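You operate a simulated robot arm through the tools that you are given. There is no shell and no other tool.

You run a simulated robot arm. Do the job below in one go: nothing can be reset, and whatever is moved stays where it is left.

## Task
Play the disc in the player's open tray on the small screen.
Fine: shut the tray, switch player and screen on, choose the disc input, press play once; wait till it shows; drop nothing.

It is judged by the outcome, as a careful person would: the job done as asked, and still so three seconds after it is handed in. It fails if anything else is knocked over, pushed out of place, dropped, spilled or broken.

## Robot
A 6-joint arm with a two-finger parallel gripper, fixed in place. Base frame: the origin is at the foot of the arm, x ahead of it, y to its left, z up. Lengths are in m, angles in degrees, forces in N, time in s.
With the tool pointing down near the work surface it reaches from about 0.42 to 0.86 m from the base axis. Its first joint turns from -149.0 to 149.0 degrees. Payload 3.43 kg.
The TCP is the grasp point between the finger pads, 0.034 m short of the fingertips. In the tool frame z runs along the fingers and y along their closing line. Largest opening 0.128 m; finger width 0.024, thickness 0.012; the body of the gripper, 0.048 by 0.13 m, starts 0.096 m behind the TCP.
Orientation is told as [roll, pitch, yaw] about the base's x, y, z axes, in that order, counted from this pose: with the fingers straight down and closing along the base's y, the tool's x points along the base's -x, its y along +y and its z along -z.

## Interface
- The arm moves only by the tool servo_tool. Its argument "series" is a list of rows, each a list of 7 numbers: the opening, from 0 (shut) to 1 (fully open), then the shift along the tool's x, y, z in m, then the turn, a rotation vector about the tool's x, y, z in degrees. In form: [[fingers, tx, ty, tz, rx, ry, rz], ...]. A call has 1 to 20 rows; each row shifts and turns the commanded pose from where the row before left it, along the tool's axes as they then stand. Rows are played at 5 a second. More than 0.05 m and 8.6 degrees between two rows, or a gripper value outside its range, and nothing of the call is played. A pose out of reach is approached as far as the arm can. The call stops where the force on the tool passes 40 N (or 10 N more than at its start, if that is more) or the arm is blocked; 0.2 s more then pass. The fingers move at their own pace (about 0.108 m/s each) and stop on an object; they squeeze with about 24 N. The grip force told is the motor's: it shows also when the fingers shut on nothing. Time passes only in rows, and 0.2 s behind the last, so rows that do not move let the fingers close. The reply holds the time, the measured pose of the TCP, the force on the tool along the base axes, the opening and the grip force, in the units named above and with some noise, with the torque about the TCP (base axes, N m) and any sound that the robot's microphone picked up.
- Cameras (640 x 400 px; columns grow to the right, rows downward): "scene" is fixed at [0.2193, -0.5, 1.146]; the picture's right is [0.62, -0.78, 0.00], its down [0.55, 0.44, -0.71] and it looks along [0.56, 0.44, 0.70] (base axes); focal length 214 px, centre (320, 200). "wrist" rides on the gripper at [0.076, -0.011, -0.16] in the tool frame; the picture's right is [0.15, 0.99, 0.00], its down [-0.88, 0.13, -0.46] and it looks along [-0.45, 0.07, 0.89] (tool axes); focal length 234 px, centre (320, 200). There is no depth. A picture from a camera that has moved, and an enlarged one, comes with that camera's place and axes in the base frame and with its lens.
- camera(camera): a new picture of that camera. It takes no simulated time.
- raise_lower(by): slides the trunk up (or, below 0, down) by that many m; the arm rides with it, the base frame stays. It gives what a move gives, with no picture.
- close_up(camera, box): a new picture of the part [left, top, right, bottom] of that camera's present view, enlarged. It takes no simulated time.
- sign_off(): hands the job in; it is judged then, once.

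Places have to be worked out from the pictures, the camera data and where the tool is seen. Open the gripper and draw the arm clear of the work before you hand the job in, unless the task says otherwise.

The tools are called after ">>>" as a command line: name --pt "numbers of a row" for each row, then --argument value for the rest, lists and objects as JSON in quotes. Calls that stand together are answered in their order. servo_tool: Moves the arm, as the interface text tells. Its arguments: {"type":"object","properties":{"series":{"type":"array"}},"required":["series"]} The other tools are called the same way: raise_lower (by) slides the trunk up or down; camera (camera) takes a picture; close_up (camera, box) takes an enlarged picture of a part of a camera's view; sign_off () hands the job in.

At the start:

```text
t: 0.0
ee_pos: [0.023, -0.6578, 1.0158]
ee_rot: [0.0, -0.1, 0.0]
force: [1.0, -0.2, 0.3]
wrist_torque: [-0.02, 0.0, 0.04]
width: 0.1278
grip_force: 0.1
trunk travel left (down, up): [-0.625, 0.085]
```

scene: 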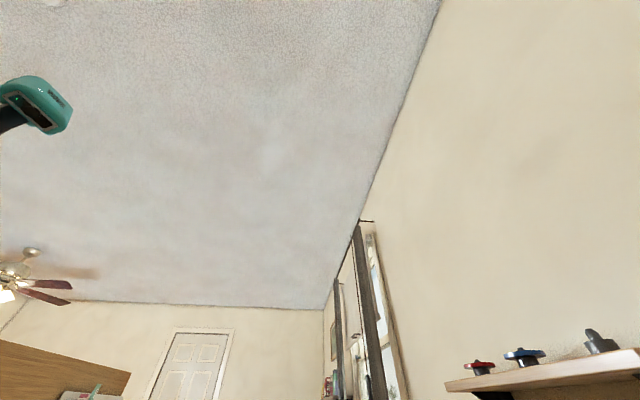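
wrist: 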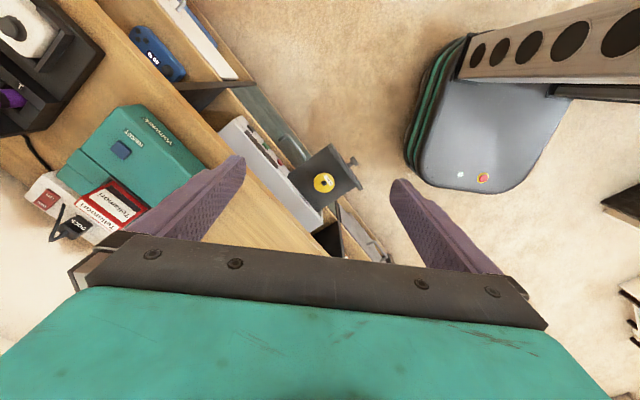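

The wrist view shows a cabinet with a player whose tray is open to the right of a teal box; I can't yet tell the details. I'll take close-ups of the wrist view before moving.

>>> close_up --camera "wrist" --box '[180, 80, 420, 270]'

>>> close_up --camera "wrist" --box '[0, 0, 260, 260]'

>>> close_up --camera "scene" --box '[0, 320, 160, 400]'

```text
2.11 times, centred on (300, 175) of wrist
camera zoom: at [-0.0512, -0.6702, 1.1752], right [-0.15, 0.99, 0.0], down [0.88, 0.13, 0.46], along [0.45, 0.07, -0.89], focal length 493 px, centre (362, 253)
```

zoom: 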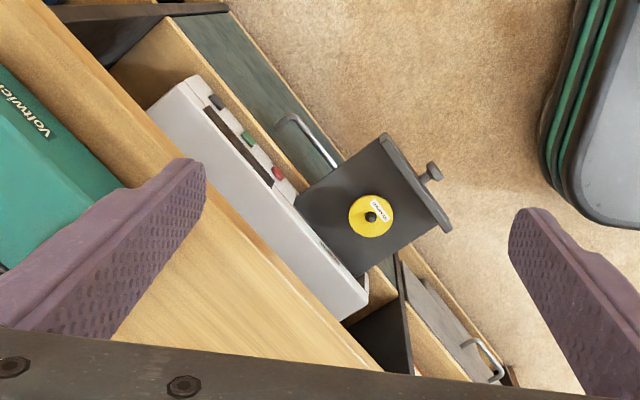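

```text
1.54 times, centred on (130, 130) of wrist
camera zoom: at [-0.0512, -0.6702, 1.1752], right [-0.15, 0.99, 0.0], down [0.88, 0.13, 0.46], along [0.45, 0.07, -0.89], focal length 360 px, centre (612, 308)
```

zoom: 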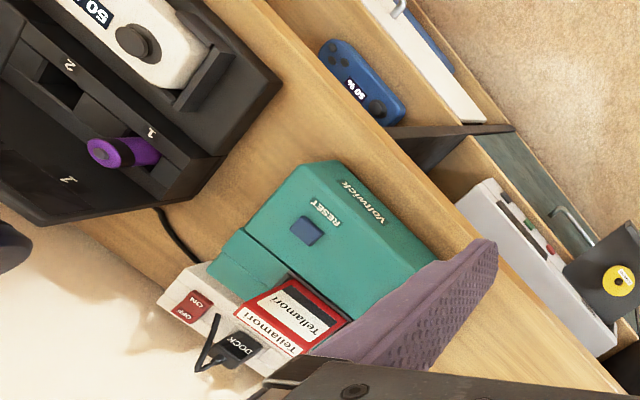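

```text
4.00 times, centred on (80, 360) of scene
camera zoom: at [0.2193, -0.5, 1.146], right [0.62, -0.78, 0.0], down [0.55, 0.44, -0.71], along [0.56, 0.44, 0.7], focal length 858 px, centre (1280, -440)
```

zoom: 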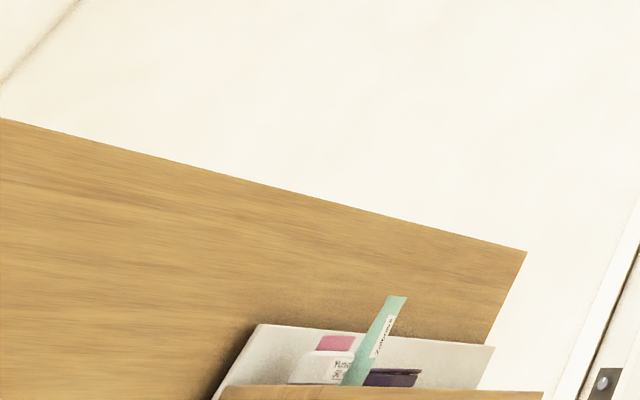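

The player sits on a lower shelf of a cabinet that runs diagonally ahead-right; the screen isn't visible yet. I'll turn the tool about its vertical axis so the wrist camera faces the cabinet squarely and look again.

>>> servo_tool --pt "1 0 0 0 0 0 8" --pt "1 0 0 0 0 0 8" --pt "1 0 0 0 0 0 8" --pt "1 0 0 0 0 0 8" --pt "1 0 0 0 0 0 8" --pt "1 0 0 0 0 0 8"

>>> camera --camera "wrist"

```text
t: 1.4
ee_pos: [0.0236, -0.6579, 1.0146]
ee_rot: [0.0, 0.0, -48.2]
force: [-0.2, -0.2, -0.2]
wrist_torque: [0.03, 0.0, -0.02]
width: 0.128
grip_force: 0.1
trunk travel left (down, up): [-0.625, 0.085]
```

```text
taken
camera wrist: at [-0.0343, -0.6099, 1.1753], right [0.64, 0.77, 0.0], down [0.68, -0.57, 0.46], along [0.35, -0.29, -0.89], focal length 234 px, centre (320, 200)
```

wrist: 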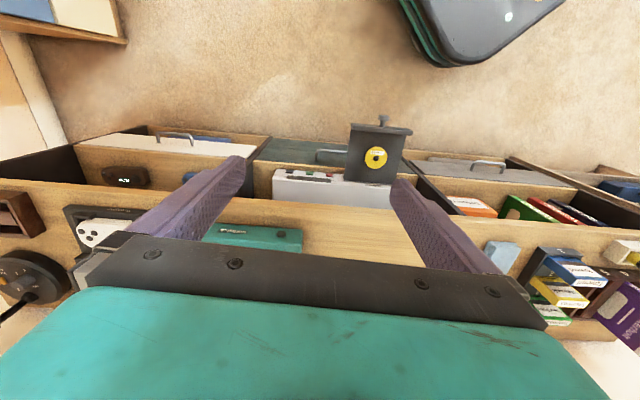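

The cabinet's front faces the robot and the camera now sees it squarely but the gripper hides what stands on top. I'll tilt the tool outward to look further across the top for the screen.

>>> servo_tool --pt "1 0 0 0 0 -8 0" --pt "1 0 0 0 0 -8 0" --pt "1 0 0 0 0 -8 0" --pt "1 0 0 0 0 -8 0" --pt "1 0 0 0 0 -8 0"

>>> camera --camera "wrist"

```text
t: 2.6
ee_pos: [0.023, -0.6587, 1.0177]
ee_rot: [0.0, -40.2, -48.0]
force: [-0.5, -0.3, 0.2]
wrist_torque: [0.02, -0.01, -0.03]
width: 0.128
grip_force: 0.1
trunk travel left (down, up): [-0.625, 0.085]
```

```text
taken
camera wrist: at [-0.0911, -0.5465, 1.089], right [0.66, 0.74, -0.09], down [0.35, -0.19, 0.92], along [0.66, -0.64, -0.39], focal length 234 px, centre (320, 200)
```

wrist: 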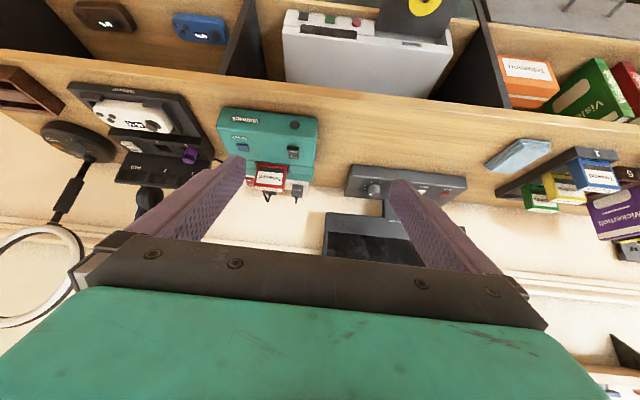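

I can see what looks like a small screen on a base with knob and buttons (upside-down in this view), right of the teal console. Close-ups of it and the player.

>>> close_up --camera "wrist" --box '[300, 140, 500, 280]'

>>> close_up --camera "wrist" --box '[260, 0, 480, 110]'

>>> close_up --camera "wrist" --box '[0, 60, 330, 230]'

```text
2.86 times, centred on (400, 210) of wrist
camera zoom: at [-0.0911, -0.5465, 1.089], right [0.66, 0.74, -0.09], down [0.35, -0.19, 0.92], along [0.66, -0.64, -0.39], focal length 669 px, centre (91, 171)
```

zoom: 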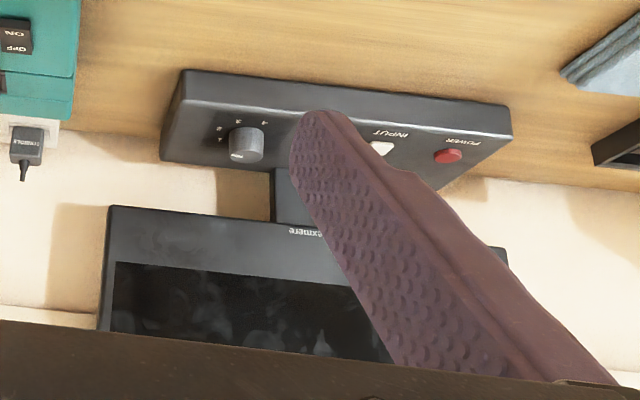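

```text
2.91 times, centred on (370, 55) of wrist
camera zoom: at [-0.0911, -0.5465, 1.089], right [0.66, 0.74, -0.09], down [0.35, -0.19, 0.92], along [0.66, -0.64, -0.39], focal length 681 px, centre (174, 622)
```

zoom: 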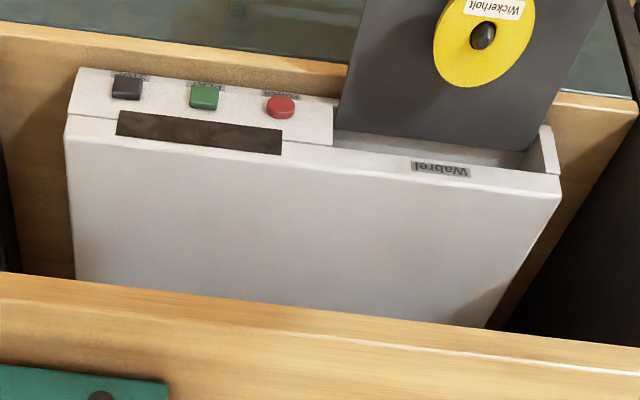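

```text
1.94 times, centred on (165, 145) of wrist
camera zoom: at [-0.0911, -0.5465, 1.089], right [0.66, 0.74, -0.09], down [0.35, -0.19, 0.92], along [0.66, -0.64, -0.39], focal length 454 px, centre (621, 307)
```

zoom: 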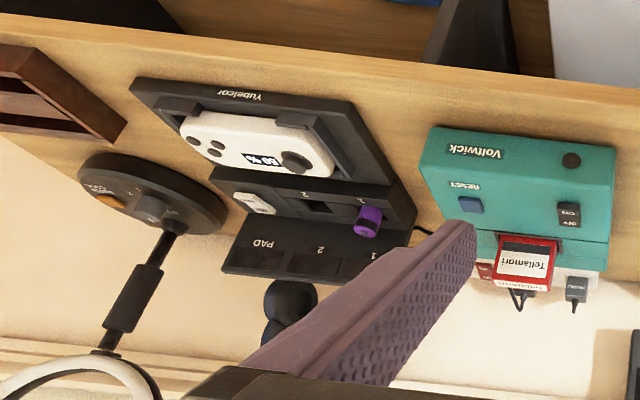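

From two views the disc sits at about (0.225, -0.614, 0.504), the console top at z≈0.79, and the screen's control base roughly at (0.5–0.63, -0.72…-0.9, ~0.76). I'll shift sideways along the cabinet so the screen base shows between the fingers for triangulation.

>>> servo_tool --pt "1 0 0.04 0 0 0 0" --pt "1 0 0.04 0 0 0 0" --pt "1 0 0.04 0 0 0 0" --pt "1 0 0.04 0 0 0 0" --pt "1 0 0.04 0 0 0 0"

>>> camera --camera "wrist"

>>> close_up --camera "wrist" --box '[240, 130, 420, 250]'

```text
t: 3.8
ee_pos: [0.1655, -0.6365, 1.0323]
ee_rot: [0.1, -39.8, -48.1]
force: [0.6, 0.0, 1.1]
wrist_torque: [-0.01, -0.01, -0.01]
width: 0.128
grip_force: 0.0
out of reach, approached as far as the arm can: row 2, 3, 4, 5
trunk travel left (down, up): [-0.625, 0.085]
```

```text
taken
camera wrist: at [0.0506, -0.5251, 1.1052], right [0.66, 0.75, -0.09], down [0.35, -0.2, 0.91], along [0.66, -0.64, -0.39], focal length 234 px, centre (320, 200)
```

wrist: 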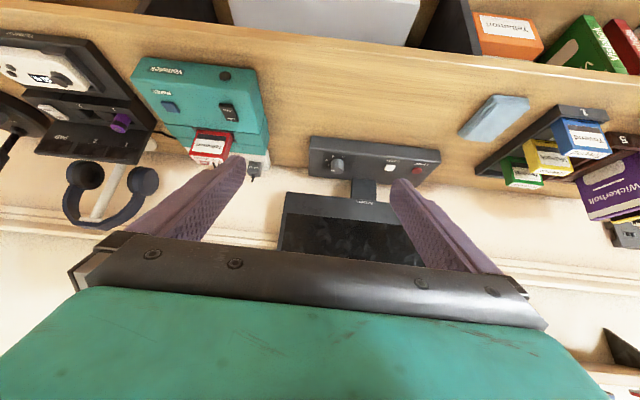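

```text
3.33 times, centred on (330, 190) of wrist
camera zoom: at [0.0506, -0.5251, 1.1052], right [0.66, 0.75, -0.09], down [0.35, -0.2, 0.91], along [0.66, -0.64, -0.39], focal length 781 px, centre (287, 233)
```

zoom: 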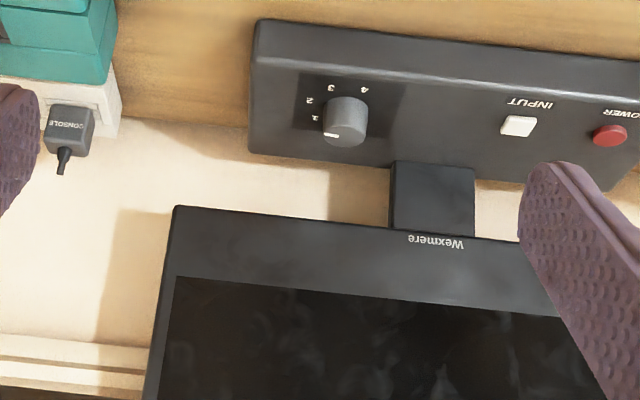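

Triangulation gives POWER ≈ (0.587, -0.709, 0.778), INPUT ≈ (0.539, -0.76, 0.778), selector knob ≈ (0.433, -0.85, 0.794), and player buttons near z≈0.50 just under the cabinet top's front edge. I'll move back along the cabinet, then lower the trunk to inspect the player from the front.

>>> servo_tool --pt "1 0 -0.04 0 0 0 0" --pt "1 0 -0.04 0 0 0 0" --pt "1 0 -0.04 0 0 0 0"

```text
t: 4.6
ee_pos: [0.0765, -0.7207, 1.0297]
ee_rot: [0.1, -40.0, -48.1]
force: [0.4, 0.4, 0.3]
wrist_torque: [-0.02, -0.02, -0.04]
width: 0.1283
grip_force: 0.0
trunk travel left (down, up): [-0.625, 0.085]
```

The commanded pose follows the reached one, good. Now I back off from the cabinet a bit, square the yaw to -45°, reduce the tilt to about -25°, then lower the trunk.

>>> servo_tool --pt "1 0.03 0.011 -0.025 0 0 0" --pt "1 0.03 0.011 -0.025 0 0 0" --pt "1 0 0 0 -1.9 0 -2.3" --pt "1 0 0 0 0 7.5 0" --pt "1 0 0 0 0 7.5 0"

>>> raise_lower --by -0.2

>>> camera --camera "wrist"

```text
t: 5.8
ee_pos: [0.0383, -0.6464, 1.0307]
ee_rot: [0.0, -25.0, -45.1]
force: [-0.2, 0.6, -0.3]
wrist_torque: [0.01, 0.0, 0.01]
width: 0.1279
grip_force: 0.1
trunk travel left (down, up): [-0.625, 0.085]
```

```text
t: 8.0
ee_pos: [0.0397, -0.6459, 0.8301]
ee_rot: [-0.1, -25.0, -45.0]
force: [0.0, 0.3, -0.3]
wrist_torque: [-0.01, 0.0, -0.04]
width: 0.1279
grip_force: 0.0
trunk travel left (down, up): [-0.425, 0.285]
```

```text
taken
camera wrist: at [-0.0632, -0.5581, 0.9432], right [0.61, 0.79, -0.06], down [0.52, -0.34, 0.79], along [0.6, -0.51, -0.62], focal length 234 px, centre (320, 200)
```

wrist: 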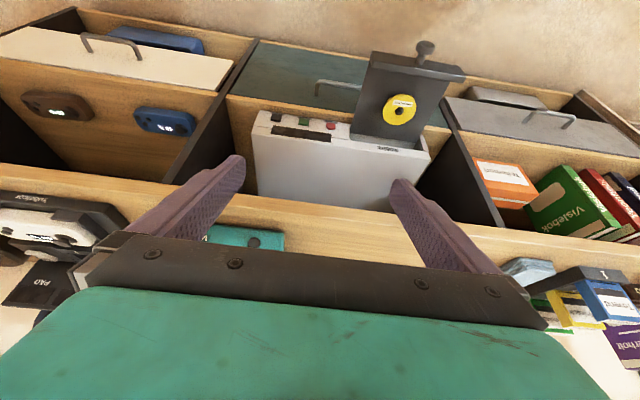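

The player is clearly visible now. Close-up on its buttons and the tray.

>>> close_up --camera "wrist" --box '[235, 95, 355, 170]'

>>> close_up --camera "wrist" --box '[340, 30, 480, 160]'

```text
5.33 times, centred on (295, 132) of wrist
camera zoom: at [-0.0632, -0.5581, 0.9432], right [0.61, 0.79, -0.06], down [0.52, -0.34, 0.79], along [0.6, -0.51, -0.62], focal length 1249 px, centre (453, 560)
```

zoom: 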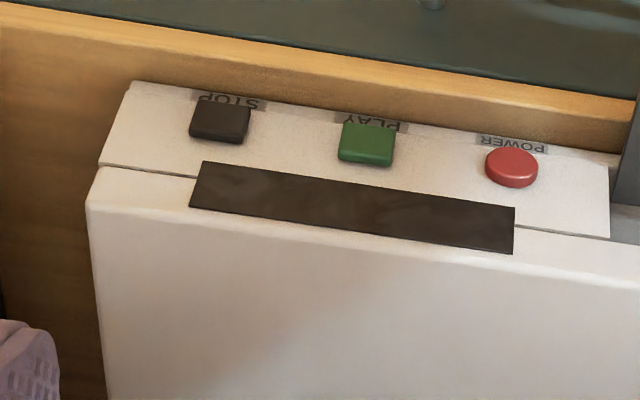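

```text
3.08 times, centred on (410, 95) of wrist
camera zoom: at [-0.0632, -0.5581, 0.9432], right [0.61, 0.79, -0.06], down [0.52, -0.34, 0.79], along [0.6, -0.51, -0.62], focal length 720 px, centre (43, 523)
```

zoom: 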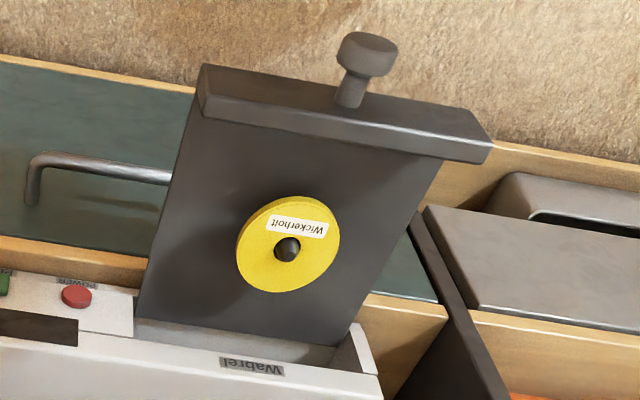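

Player buttons read (upright) POWER red, PLAY green, STOP black on the front; the tray has a knob on its front plate. I'll lower another 0.17 m with the same orientation to get a good vertical baseline for triangulation.

>>> raise_lower --by -0.17

>>> camera --camera "wrist"

>>> close_up --camera "wrist" --box '[220, 0, 500, 130]'

```text
t: 9.9
ee_pos: [0.0404, -0.6459, 0.6607]
ee_rot: [0.0, -25.1, -44.9]
force: [-0.6, 0.9, -0.3]
wrist_torque: [-0.02, -0.01, 0.02]
width: 0.128
grip_force: 0.1
trunk travel left (down, up): [-0.255, 0.455]
```

```text
taken
camera wrist: at [-0.0632, -0.5581, 0.7732], right [0.61, 0.79, -0.06], down [0.52, -0.34, 0.79], along [0.6, -0.51, -0.62], focal length 234 px, centre (320, 200)
```

wrist: 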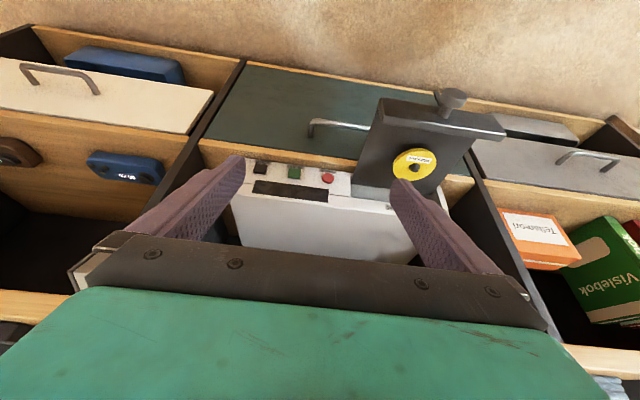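

```text
2.29 times, centred on (360, 65) of wrist
camera zoom: at [-0.0632, -0.5581, 0.7732], right [0.61, 0.79, -0.06], down [0.52, -0.34, 0.79], along [0.6, -0.51, -0.62], focal length 535 px, centre (229, 509)
```

zoom: 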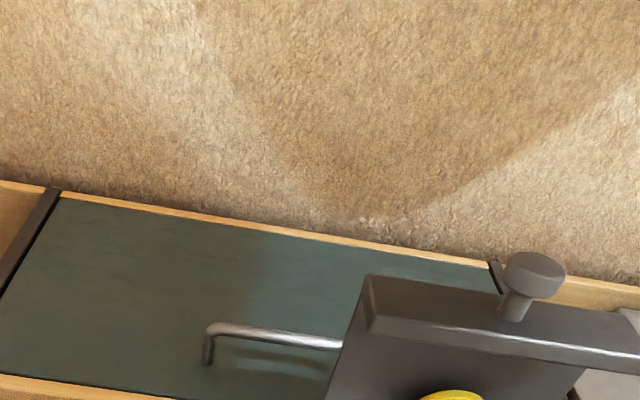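

The vertical baseline works; I'll take finer crops of this view to locate the buttons, disc, tray plate and knob precisely.

>>> close_up --camera "wrist" --box '[230, 140, 350, 215]'

>>> close_up --camera "wrist" --box '[340, 70, 520, 210]'

```text
5.33 times, centred on (290, 178) of wrist
camera zoom: at [-0.0632, -0.5581, 0.7732], right [0.61, 0.79, -0.06], down [0.52, -0.34, 0.79], along [0.6, -0.51, -0.62], focal length 1249 px, centre (480, 320)
```

zoom: 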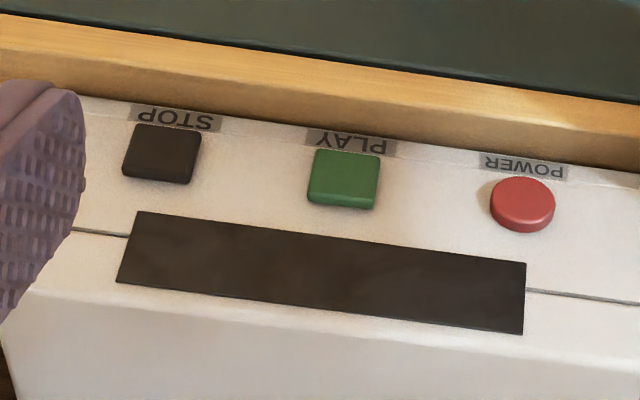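

```text
2.86 times, centred on (430, 140) of wrist
camera zoom: at [-0.0632, -0.5581, 0.7732], right [0.61, 0.79, -0.06], down [0.52, -0.34, 0.79], along [0.6, -0.51, -0.62], focal length 669 px, centre (6, 371)
```

zoom: 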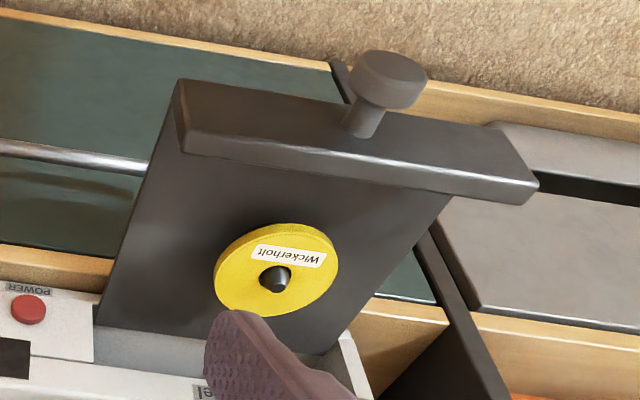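

Solved positions in cabinet coordinates (out = away from base toward cabinet, a = along it): buttons at out≈0.678, z≈0.46, a≈-0.400 (POWER), -0.465 (PLAY), -0.530 (STOP); tray knob end at out≈0.481, a≈-0.269, z≈0.475. I close the fingers and move over in front of the tray knob, staying well above it.

>>> servo_tool --pt "0 0 0.04 0 0 0 0" --pt "0 0 0.04 0 0 0 0" --pt "0 0 0.04 0 0 0 0" --pt "0 0 0.039 0 0 0 0" --pt "0 0.0272 0 -0.0127 0 0 0" --pt "0 0.0272 0 -0.0127 0 0 0"

>>> camera --camera "wrist"

```text
t: 11.3
ee_pos: [0.111, -0.5823, 0.6795]
ee_rot: [0.1, -24.9, -45.0]
force: [0.2, 0.7, 1.0]
wrist_torque: [0.0, 0.0, -0.03]
width: 0.0
grip_force: 23.7
out of reach, approached as far as the arm can: row 3, 4, 5, 6
trunk travel left (down, up): [-0.255, 0.455]
```

```text
taken
camera wrist: at [0.0084, -0.4945, 0.793], right [0.61, 0.79, -0.06], down [0.52, -0.34, 0.78], along [0.6, -0.51, -0.62], focal length 234 px, centre (320, 200)
```

wrist: 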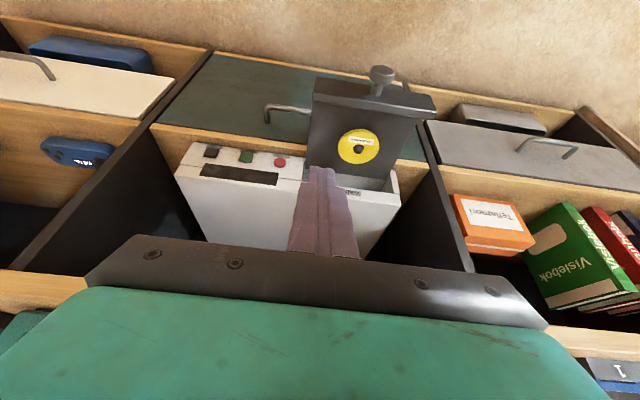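

At this tilt the arm can't come nearer than ~0.59 m radius, so I'll reduce the tilt to about -10° and then position in front of the knob (out≈0.433, a≈-0.269), still above it.

>>> servo_tool --pt "0 0 0 0 0 7.5 0" --pt "0 0 0 0 0 7.5 0" --pt "0 0.0281 0.032 -0.0049 0 0 0" --pt "0 0.0281 0.032 -0.0049 0 0 0"

>>> camera --camera "wrist"

```text
t: 12.3
ee_pos: [0.1177, -0.529, 0.6869]
ee_rot: [0.1, -9.8, -45.0]
force: [-0.2, 0.6, 0.1]
wrist_torque: [0.0, -0.01, 0.01]
width: 0.0
grip_force: 23.6
out of reach, approached as far as the arm can: row 4
trunk travel left (down, up): [-0.255, 0.455]
```

```text
taken
camera wrist: at [0.0384, -0.4666, 0.8313], right [0.6, 0.8, -0.02], down [0.65, -0.47, 0.6], along [0.47, -0.37, -0.8], focal length 234 px, centre (320, 200)
```

wrist: 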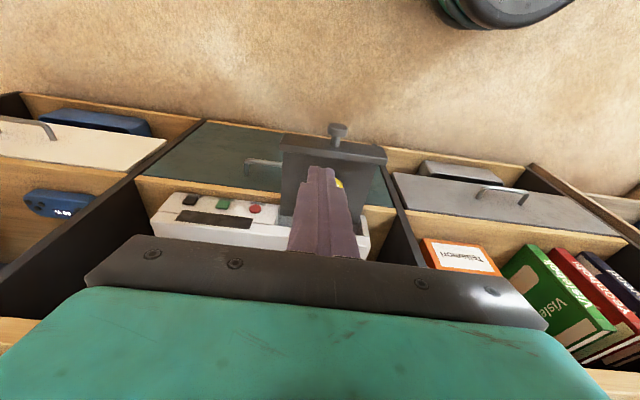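

The inner-reach limit seems tied to the wrist being level with the shoulder. I'll raise the trunk 0.2 m and lower the tool by the arm instead, which should allow a closer pose in front of the knob.

>>> raise_lower --by 0.2

>>> servo_tool --pt "0 0.0128 0.0043 0.0384 0 0 0" --pt "0 0.0128 0.0043 0.0384 0 0 0" --pt "0 0.0128 0.0043 0.0384 0 0 0" --pt "0 0.0128 0.0043 0.0384 0 0 0" --pt "0 0.0128 0.0043 0.0384 0 0 0"

```text
t: 14.5
ee_pos: [0.1174, -0.5299, 0.8867]
ee_rot: [0.1, -10.0, -45.0]
force: [0.7, -1.0, -0.6]
wrist_torque: [0.0, 0.0, 0.01]
width: 0.0
grip_force: 23.8
trunk travel left (down, up): [-0.455, 0.255]
```

```text
t: 15.7
ee_pos: [0.1129, -0.5492, 0.6933]
ee_rot: [0.2, -9.8, -45.0]
force: [-0.5, -1.1, 0.1]
wrist_torque: [-0.01, 0.02, -0.01]
width: 0.0002
grip_force: 24.1
out of reach, approached as far as the arm can: row 1, 2, 3, 4, 5
trunk travel left (down, up): [-0.455, 0.255]
```

The reach data fit an inner sphere (~0.53 m radius) around a shoulder at z≈1.10 + trunk offset, so a higher trunk with the arm reaching down will get close. I'll raise the trunk 0.17 m and descend with the arm.

>>> raise_lower --by 0.17

>>> servo_tool --pt "0 0.0069 0.0066 0.0394 0 0 0" --pt "0 0.0069 0.0066 0.0394 0 0 0" --pt "0 0.0069 0.0066 0.0394 0 0 0" --pt "0 0.0069 0.0066 0.0394 0 0 0" --pt "0 0.0069 0.0066 0.0394 0 0 0" --pt "0 0.0069 0.0066 0.0394 0 0 0"

```text
t: 17.6
ee_pos: [0.1127, -0.5509, 0.8634]
ee_rot: [0.3, -9.7, -45.0]
force: [-0.4, 0.6, 0.0]
wrist_torque: [0.0, -0.02, -0.05]
width: 0.0
grip_force: 23.7
trunk travel left (down, up): [-0.625, 0.085]
```

```text
t: 19.0
ee_pos: [0.1406, -0.5208, 0.6237]
ee_rot: [0.2, -9.9, -45.0]
force: [0.1, -0.2, 0.2]
wrist_torque: [0.06, 0.02, 0.0]
width: 0.0
grip_force: 24.0
trunk travel left (down, up): [-0.625, 0.085]
```

Now at out≈0.468, a≈-0.269, z≈0.624. I'll tilt to about -30°, retract to out≈0.419 and descend so the fingertip is level with the knob, then check the picture before pushing.

>>> servo_tool --pt "0 0 0 0 0 -6.7 0" --pt "0 0 0 0 0 -6.7 0" --pt "0 0 0 0 0 -6.7 0" --pt "0 0.0287 0 0.0008 0 0 0" --pt "0 0.0287 0 0.0008 0 0 0" --pt "0 0.0167 0 0.0289 0 0 0" --pt "0 0.0167 0 0.0289 0 0 0" --pt "0 0.0167 0 0.0289 0 0 0"

>>> camera --camera "wrist"

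>>> close_up --camera "wrist" --box '[230, 120, 430, 270]'

```text
t: 20.8
ee_pos: [0.1057, -0.4858, 0.4914]
ee_rot: [0.2, -29.9, -45.2]
force: [-0.1, 0.3, 0.4]
wrist_torque: [0.0, -0.01, 0.01]
width: 0.0
grip_force: 24.0
trunk travel left (down, up): [-0.625, 0.085]
```

```text
taken
camera wrist: at [-0.0044, -0.3923, 0.5922], right [0.61, 0.79, -0.07], down [0.47, -0.29, 0.83], along [0.64, -0.54, -0.55], focal length 234 px, centre (320, 200)
```

wrist: 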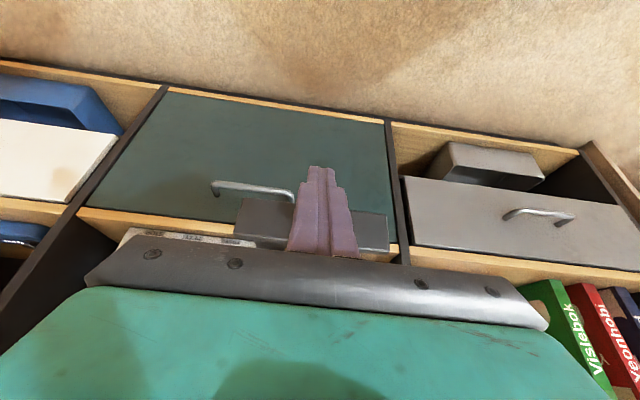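

```text
2.67 times, centred on (330, 195) of wrist
camera zoom: at [-0.0044, -0.3923, 0.5922], right [0.61, 0.79, -0.07], down [0.47, -0.29, 0.83], along [0.64, -0.54, -0.55], focal length 624 px, centre (293, 213)
```

zoom: 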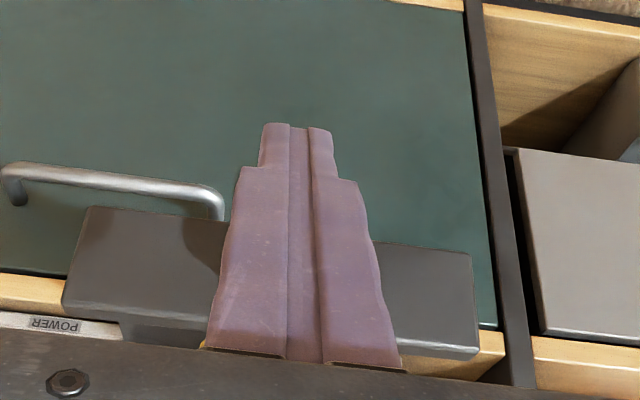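

The fingers are centred in front of the tray plate with the knob just behind them. I'll push slowly toward the cabinet and watch the force for contact.

>>> servo_tool --pt "0 -0.013 0 0.0075 0 0 0" --pt "0 -0.013 0 0.0075 0 0 0" --pt "0 -0.013 0 0.0075 0 0 0"

>>> camera --camera "wrist"

```text
t: 21.6
ee_pos: [0.1376, -0.519, 0.4934]
ee_rot: [0.1, -29.9, -44.9]
force: [-0.6, 0.4, -0.7]
wrist_torque: [-0.01, -0.04, 0.01]
width: 0.0002
grip_force: 24.2
trunk travel left (down, up): [-0.625, 0.085]
```

```text
taken
camera wrist: at [0.0272, -0.4253, 0.5937], right [0.61, 0.79, -0.07], down [0.47, -0.29, 0.83], along [0.64, -0.54, -0.55], focal length 234 px, centre (320, 200)
```

wrist: 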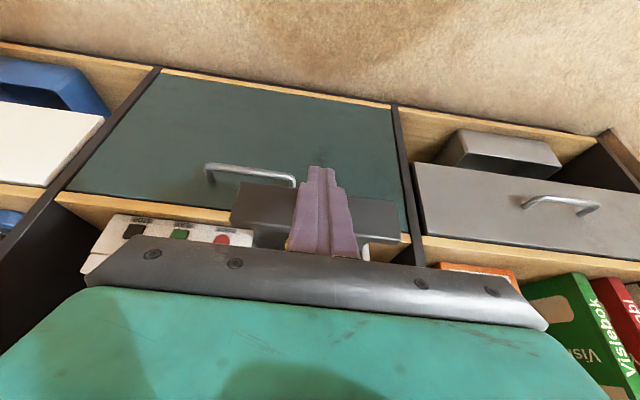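

No clear contact force yet. I'll continue a little and compare whether the plate moves with the fingers.

>>> servo_tool --pt "0 -0.013 0 0.0075 0 0 0" --pt "0 -0.013 0 0.0075 0 0 0"

>>> camera --camera "wrist"

>>> close_up --camera "wrist" --box '[200, 150, 430, 270]'

```text
t: 22.2
ee_pos: [0.1596, -0.5391, 0.494]
ee_rot: [0.0, -29.9, -45.1]
force: [0.4, 0.0, 1.2]
wrist_torque: [-0.01, 0.01, 0.0]
width: 0.0
grip_force: 23.5
trunk travel left (down, up): [-0.625, 0.085]
```

```text
taken
camera wrist: at [0.0494, -0.4456, 0.5941], right [0.61, 0.79, -0.07], down [0.47, -0.29, 0.83], along [0.64, -0.54, -0.55], focal length 234 px, centre (320, 200)
```

wrist: 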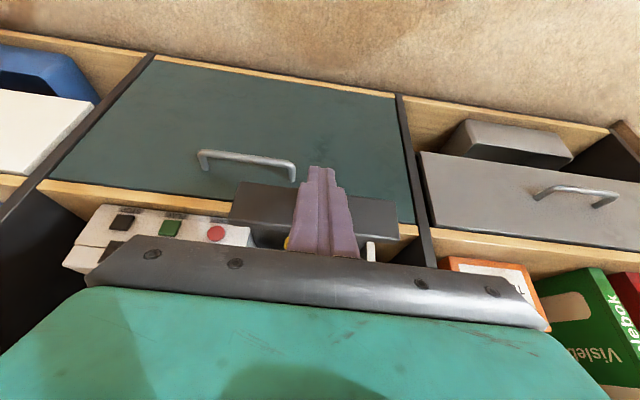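

```text
2.78 times, centred on (315, 210) of wrist
camera zoom: at [0.0494, -0.4456, 0.5941], right [0.61, 0.79, -0.07], down [0.47, -0.29, 0.83], along [0.64, -0.54, -0.55], focal length 652 px, centre (334, 172)
```

zoom: 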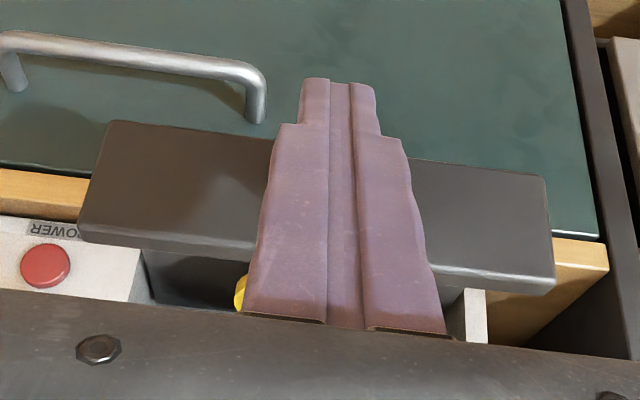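

The plate keeps its size relative to the fingers while the player front comes nearer, so the tray is sliding in with light force. I continue pushing.

>>> servo_tool --pt "0 -0.013 0 0.0075 0 0 0" --pt "0 -0.013 0 0.0075 0 0 0" --pt "0 -0.013 0 0.0075 0 0 0" --pt "0 -0.013 0 0.0075 0 0 0"

>>> close_up --camera "wrist" --box '[150, 120, 470, 270]'

```text
t: 23.2
ee_pos: [0.2021, -0.5823, 0.4939]
ee_rot: [0.2, -29.9, -45.0]
force: [-0.6, 0.7, 0.3]
wrist_torque: [0.01, 0.01, 0.01]
width: 0.0
grip_force: 23.7
trunk travel left (down, up): [-0.625, 0.085]
```

```text
2.00 times, centred on (310, 195) of wrist
camera zoom: at [0.0928, -0.4884, 0.5939], right [0.61, 0.79, -0.07], down [0.47, -0.29, 0.83], along [0.64, -0.54, -0.55], focal length 468 px, centre (340, 210)
```

zoom: 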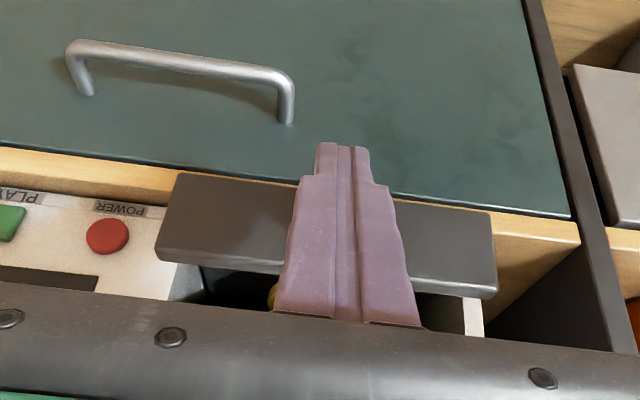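

The tray is following; out≈0.555 now. Continuing the push toward fully shut.

>>> servo_tool --pt "0 -0.013 0 0.0075 0 0 0" --pt "0 -0.013 0 0.0075 0 0 0" --pt "0 -0.013 0 0.0075 0 0 0"

>>> close_up --camera "wrist" --box '[150, 120, 470, 270]'

```text
t: 24.0
ee_pos: [0.2332, -0.6149, 0.4944]
ee_rot: [0.2, -29.9, -45.1]
force: [-0.2, 0.5, 0.2]
wrist_torque: [0.02, -0.01, -0.01]
width: 0.0001
grip_force: 24.6
trunk travel left (down, up): [-0.625, 0.085]
```

```text
2.00 times, centred on (310, 195) of wrist
camera zoom: at [0.1242, -0.5198, 0.5944], right [0.61, 0.79, -0.07], down [0.47, -0.29, 0.83], along [0.64, -0.54, -0.55], focal length 468 px, centre (340, 210)
```

zoom: 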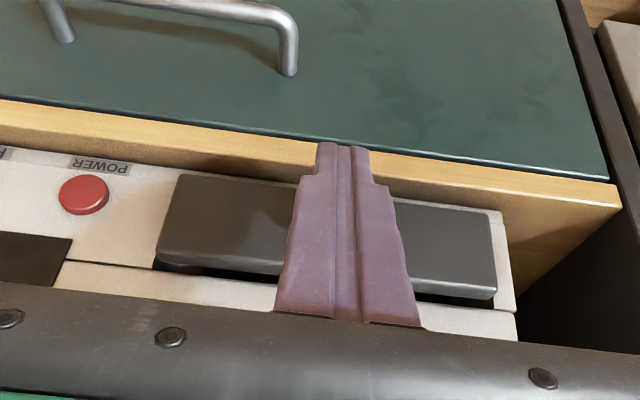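

The plate is nearly flush with the front face. I'll finish with small steps until the force rises.

>>> servo_tool --pt "0 -0.0043 0 0.0025 0 0 0" --pt "0 -0.0043 0 0.0025 0 0 0" --pt "0 -0.0043 0 0.0025 0 0 0"

>>> close_up --camera "wrist" --box '[150, 120, 470, 270]'

```text
t: 24.8
ee_pos: [0.2417, -0.6217, 0.4934]
ee_rot: [0.2, -29.7, -45.0]
force: [-21.3, 17.7, 5.2]
wrist_torque: [0.17, 0.56, -0.1]
width: 0.0001
grip_force: 24.1
trunk travel left (down, up): [-0.625, 0.085]
```

```text
2.00 times, centred on (310, 195) of wrist
camera zoom: at [0.1322, -0.5282, 0.5945], right [0.61, 0.79, -0.07], down [0.47, -0.29, 0.83], along [0.64, -0.54, -0.55], focal length 468 px, centre (340, 210)
```

zoom: 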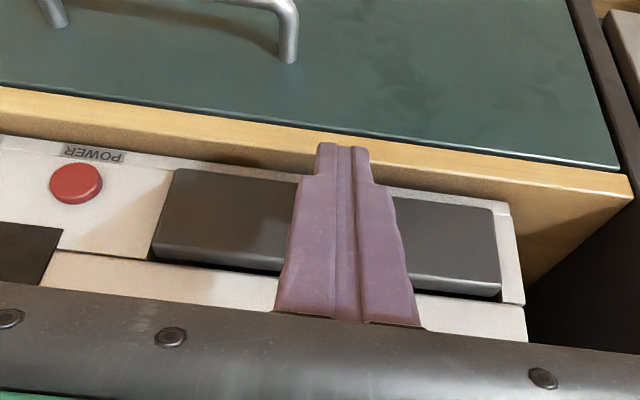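

Force rose to ~28 N against the push, so the tray has hit its end. I back off and look at the shut tray.

>>> servo_tool --pt "0 0.013 0 -0.0075 0 0 0" --pt "0 0.026 0 -0.015 0 0 0" --pt "0 0.026 0 -0.015 0 0 0" --pt "0 0.0 -0.04 0 0 0 0" --pt "0 0.0 -0.04 0 0 0 0"

>>> camera --camera "wrist"

>>> close_up --camera "wrist" --box '[200, 150, 480, 260]'

```text
t: 26.0
ee_pos: [0.1346, -0.6291, 0.4925]
ee_rot: [0.3, -30.0, -45.1]
force: [0.6, 0.6, -0.4]
wrist_torque: [0.02, 0.01, 0.06]
width: 0.0002
grip_force: 24.4
trunk travel left (down, up): [-0.625, 0.085]
```

```text
taken
camera wrist: at [0.0259, -0.5343, 0.5935], right [0.61, 0.79, -0.07], down [0.47, -0.29, 0.83], along [0.64, -0.54, -0.55], focal length 234 px, centre (320, 200)
```

wrist: 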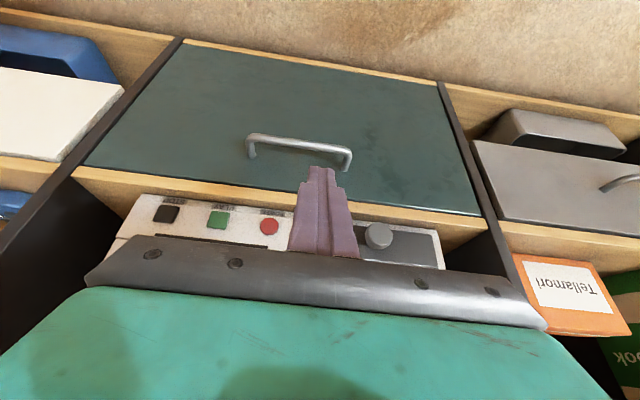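

```text
2.29 times, centred on (340, 205) of wrist
camera zoom: at [0.0259, -0.5343, 0.5935], right [0.61, 0.79, -0.07], down [0.47, -0.29, 0.83], along [0.64, -0.54, -0.55], focal length 535 px, centre (274, 189)
```

zoom: 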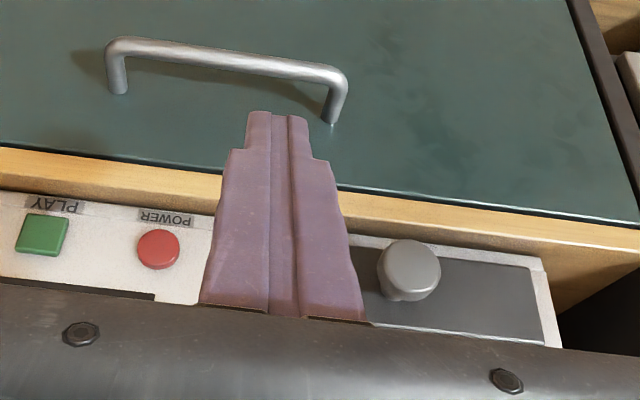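

The tray is flush and shut with only its knob sticking out, and this view confirms POWER at a≈-0.400, z≈0.46. I move the closed fingertips in front of the POWER button, stopping ~3 cm short.

>>> servo_tool --pt "0 0.0022 -0.0252 0.0039 0 0 0" --pt "0 0.0022 -0.0252 0.0039 0 0 0" --pt "0 -0.0173 0 0.01 0 0 0" --pt "0 -0.0173 0 0.01 0 0 0" --pt "0 -0.0173 0 0.01 0 0 0" --pt "0 -0.0173 0 0.01 0 0 0"

>>> close_up --camera "wrist" --box '[160, 120, 480, 270]'

```text
t: 27.4
ee_pos: [0.1552, -0.7191, 0.4833]
ee_rot: [0.1, -29.8, -45.1]
force: [0.0, 0.0, -0.4]
wrist_torque: [0.01, -0.02, 0.04]
width: 0.0002
grip_force: 23.9
trunk travel left (down, up): [-0.625, 0.085]
```

```text
2.00 times, centred on (320, 195) of wrist
camera zoom: at [0.045, -0.6259, 0.5833], right [0.61, 0.79, -0.07], down [0.47, -0.29, 0.83], along [0.64, -0.54, -0.55], focal length 468 px, centre (320, 210)
```

zoom: 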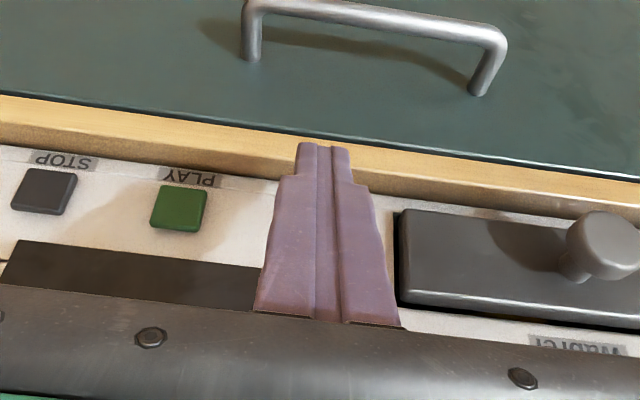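

Fingertip corner is at out≈0.646, a≈-0.399, z≈0.46, aligned with POWER. I advance toward it in small steps and watch force and sound.

>>> servo_tool --pt "0 -0.0173 0 0.01 0 0 0" --pt "0 -0.0035 0 0.002 0 0 0" --pt "0 -0.0035 0 0.002 0 0 0" --pt "0 -0.0035 0 0.002 0 0 0"

>>> close_up --camera "wrist" --box '[160, 120, 480, 270]'

```text
t: 28.4
ee_pos: [0.1782, -0.7427, 0.484]
ee_rot: [0.2, -29.8, -45.1]
force: [-4.6, 3.3, 1.7]
wrist_torque: [0.09, 0.11, -0.04]
width: 0.0
grip_force: 24.3
trunk travel left (down, up): [-0.625, 0.085]
heard: click
```

```text
2.00 times, centred on (320, 195) of wrist
camera zoom: at [0.0676, -0.6489, 0.5843], right [0.61, 0.79, -0.07], down [0.47, -0.29, 0.83], along [0.64, -0.54, -0.55], focal length 468 px, centre (320, 210)
```

zoom: 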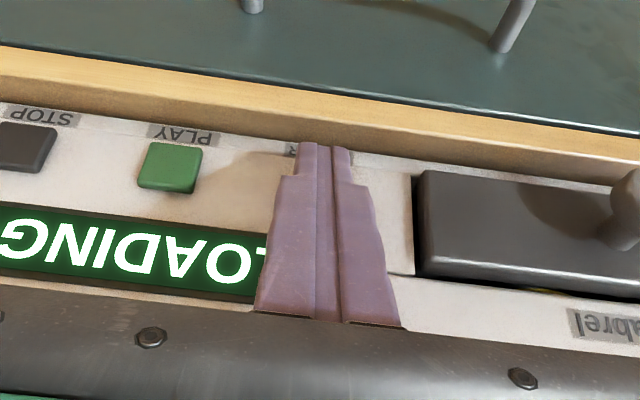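

Click heard and the display reads LOADING: the player is on. I back off and wait for it to finish loading.

>>> servo_tool --pt "0 0.0173 0 -0.01 0 0 0" --pt "0 0.0173 0 -0.01 0 0 0" --pt "0 0.0173 0 -0.01 0 0 0" --pt "0 0 0 0 0 0 0" --pt "0 0 0 0 0 0 0"

>>> close_up --camera "wrist" --box '[100, 120, 480, 270]'

```text
t: 29.6
ee_pos: [0.1351, -0.7006, 0.4862]
ee_rot: [0.1, -29.9, -45.1]
force: [0.5, -0.8, 0.3]
wrist_torque: [-0.01, 0.0, -0.02]
width: 0.0
grip_force: 24.3
trunk travel left (down, up): [-0.625, 0.085]
```

```text
1.68 times, centred on (290, 195) of wrist
camera zoom: at [0.0263, -0.6071, 0.5853], right [0.61, 0.79, -0.07], down [0.47, -0.29, 0.83], along [0.64, -0.54, -0.55], focal length 394 px, centre (370, 208)
```

zoom: 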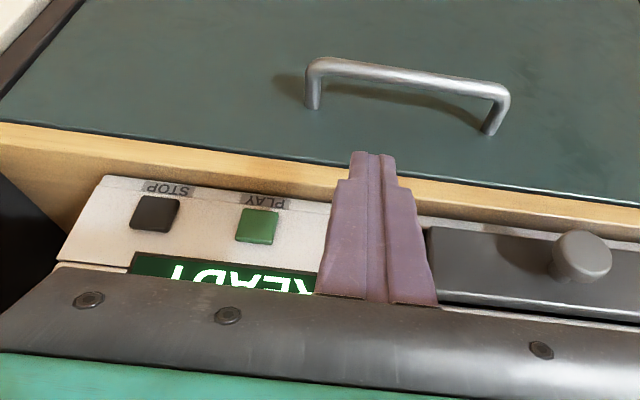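

Display shows READY. Next the screen, in the order asked: I retract from the niche and rise to z≈0.95 in front of the cabinet.

>>> servo_tool --pt "0 0.039 0 -0.0225 0 0 0" --pt "0 0.039 0 -0.0225 0 0 0" --pt "0 -0.0232 0 -0.0402 0 0 0" --pt "0 -0.0232 0 -0.0402 0 0 0" --pt "0 -0.0232 0 -0.0402 0 0 0" --pt "0 -0.0232 0 -0.0402 0 0 0" --pt "0 -0.0232 0 -0.0402 0 0 0" --pt "0 -0.0232 0 -0.0402 0 0 0" --pt "0 -0.0232 0 -0.0402 0 0 0" --pt "0 -0.0232 0 -0.0402 0 0 0" --pt "0 -0.0232 0 -0.0402 0 0 0" --pt "0 -0.0232 0 -0.0402 0 0 0"

>>> camera --camera "wrist"

```text
t: 32.2
ee_pos: [0.0717, -0.6386, 0.9492]
ee_rot: [0.2, -29.9, -45.1]
force: [-1.4, 0.3, -0.8]
wrist_torque: [0.01, 0.03, -0.01]
width: 0.0
grip_force: 23.8
trunk travel left (down, up): [-0.625, 0.085]
```

```text
taken
camera wrist: at [-0.0383, -0.5447, 1.049], right [0.61, 0.79, -0.07], down [0.47, -0.29, 0.83], along [0.64, -0.54, -0.55], focal length 234 px, centre (320, 200)
```

wrist: 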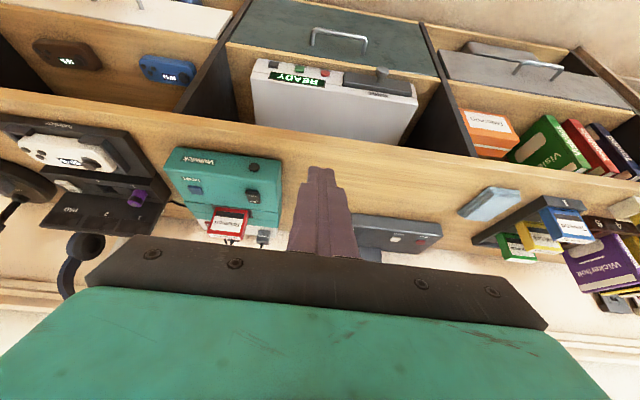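

Player still shows READY. I move toward the screen at z≈0.95, staying above everything on the tabletop, to view its control base from closer.

>>> servo_tool --pt "0 -0.0245 0.0349 0.0141 0 0 0" --pt "0 -0.0245 0.0349 0.0141 0 0 0" --pt "0 -0.0245 0.0349 0.0141 0 0 0" --pt "0 -0.0245 0.0349 0.0141 0 0 0" --pt "0 -0.0245 0.0349 0.0141 0 0 0" --pt "0 -0.0245 0.0349 0.0141 0 0 0" --pt "0 -0.0245 0.0349 0.0141 0 0 0"

>>> camera --camera "wrist"

```text
t: 33.8
ee_pos: [0.3839, -0.6062, 0.949]
ee_rot: [0.0, -29.9, -45.1]
force: [-1.1, -0.3, -0.6]
wrist_torque: [-0.01, 0.01, 0.03]
width: 0.0001
grip_force: 23.7
trunk travel left (down, up): [-0.625, 0.085]
```

```text
taken
camera wrist: at [0.2753, -0.5124, 1.0506], right [0.61, 0.79, -0.07], down [0.47, -0.29, 0.83], along [0.64, -0.54, -0.55], focal length 234 px, centre (320, 200)
```

wrist: 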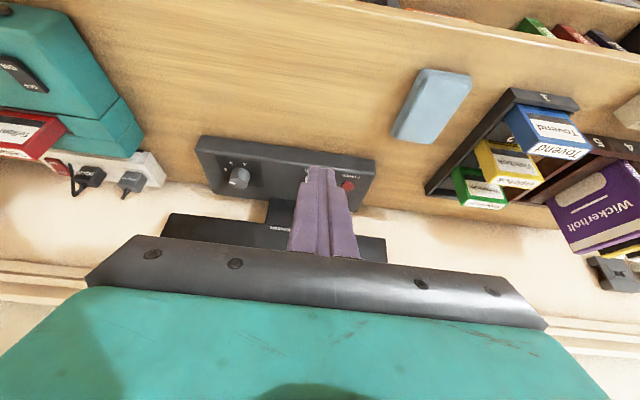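

The screen base is in view. Enlarging it to read the dial and refine the button positions.

>>> close_up --camera "wrist" --box '[180, 120, 400, 260]'

>>> close_up --camera "wrist" --box '[190, 130, 300, 220]'

```text
2.86 times, centred on (290, 190) of wrist
camera zoom: at [0.2753, -0.5124, 1.0506], right [0.61, 0.79, -0.07], down [0.47, -0.29, 0.83], along [0.64, -0.54, -0.55], focal length 669 px, centre (406, 229)
```

zoom: 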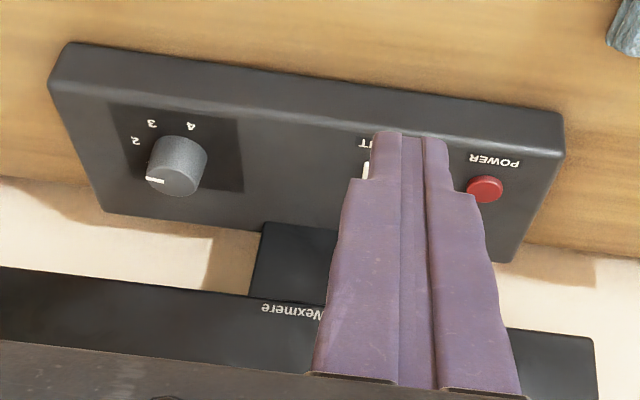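

```text
4.44 times, centred on (245, 175) of wrist
camera zoom: at [0.2753, -0.5124, 1.0506], right [0.61, 0.79, -0.07], down [0.47, -0.29, 0.83], along [0.64, -0.54, -0.55], focal length 1041 px, centre (653, 311)
```

zoom: 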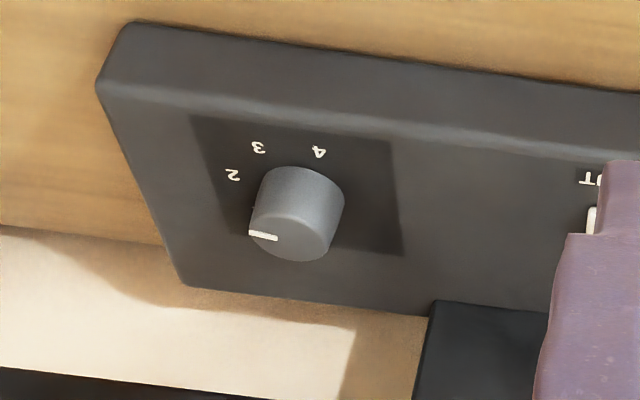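

Refined: POWER at out≈0.911, a≈-0.089, z≈0.779; INPUT at a≈-0.157; screen panel front is at out≈0.985, so there is room. I move the closed tips to ~5 cm above POWER.

>>> servo_tool --pt "0 -0.0269 0.0137 0.0349 0 0 0" --pt "0 -0.0269 0.0137 0.0349 0 0 0" --pt "0 -0.0269 0.0137 0.0349 0 0 0" --pt "0 -0.0269 0.0137 0.0349 0 0 0" --pt "0 -0.0269 0.0137 0.0349 0 0 0"

>>> camera --camera "wrist"

>>> close_up --camera "wrist" --box '[160, 100, 440, 260]'

```text
t: 35.0
ee_pos: [0.5794, -0.7016, 0.8659]
ee_rot: [0.2, -29.9, -45.0]
force: [-0.1, 0.4, -0.7]
wrist_torque: [-0.02, 0.03, -0.01]
width: 0.0
grip_force: 24.0
trunk travel left (down, up): [-0.625, 0.085]
```

```text
taken
camera wrist: at [0.4696, -0.6076, 0.9663], right [0.61, 0.79, -0.07], down [0.47, -0.29, 0.83], along [0.64, -0.54, -0.55], focal length 234 px, centre (320, 200)
```

wrist: 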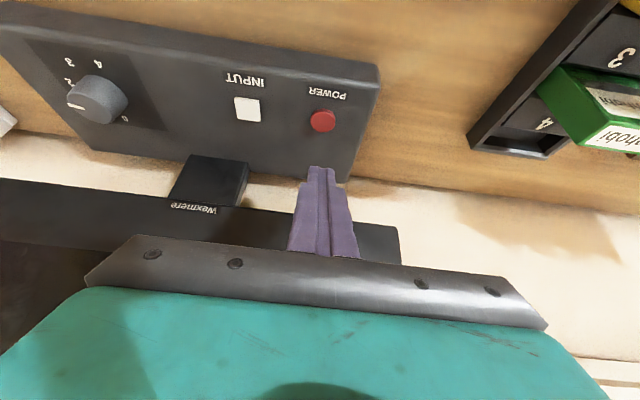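

```text
2.29 times, centred on (300, 180) of wrist
camera zoom: at [0.4696, -0.6076, 0.9663], right [0.61, 0.79, -0.07], down [0.47, -0.29, 0.83], along [0.64, -0.54, -0.55], focal length 535 px, centre (366, 246)
```

zoom: 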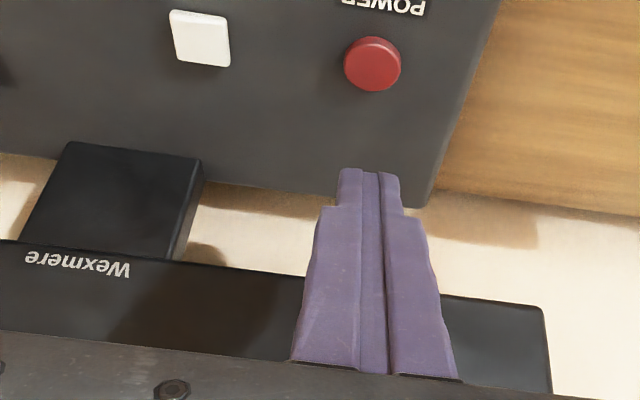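

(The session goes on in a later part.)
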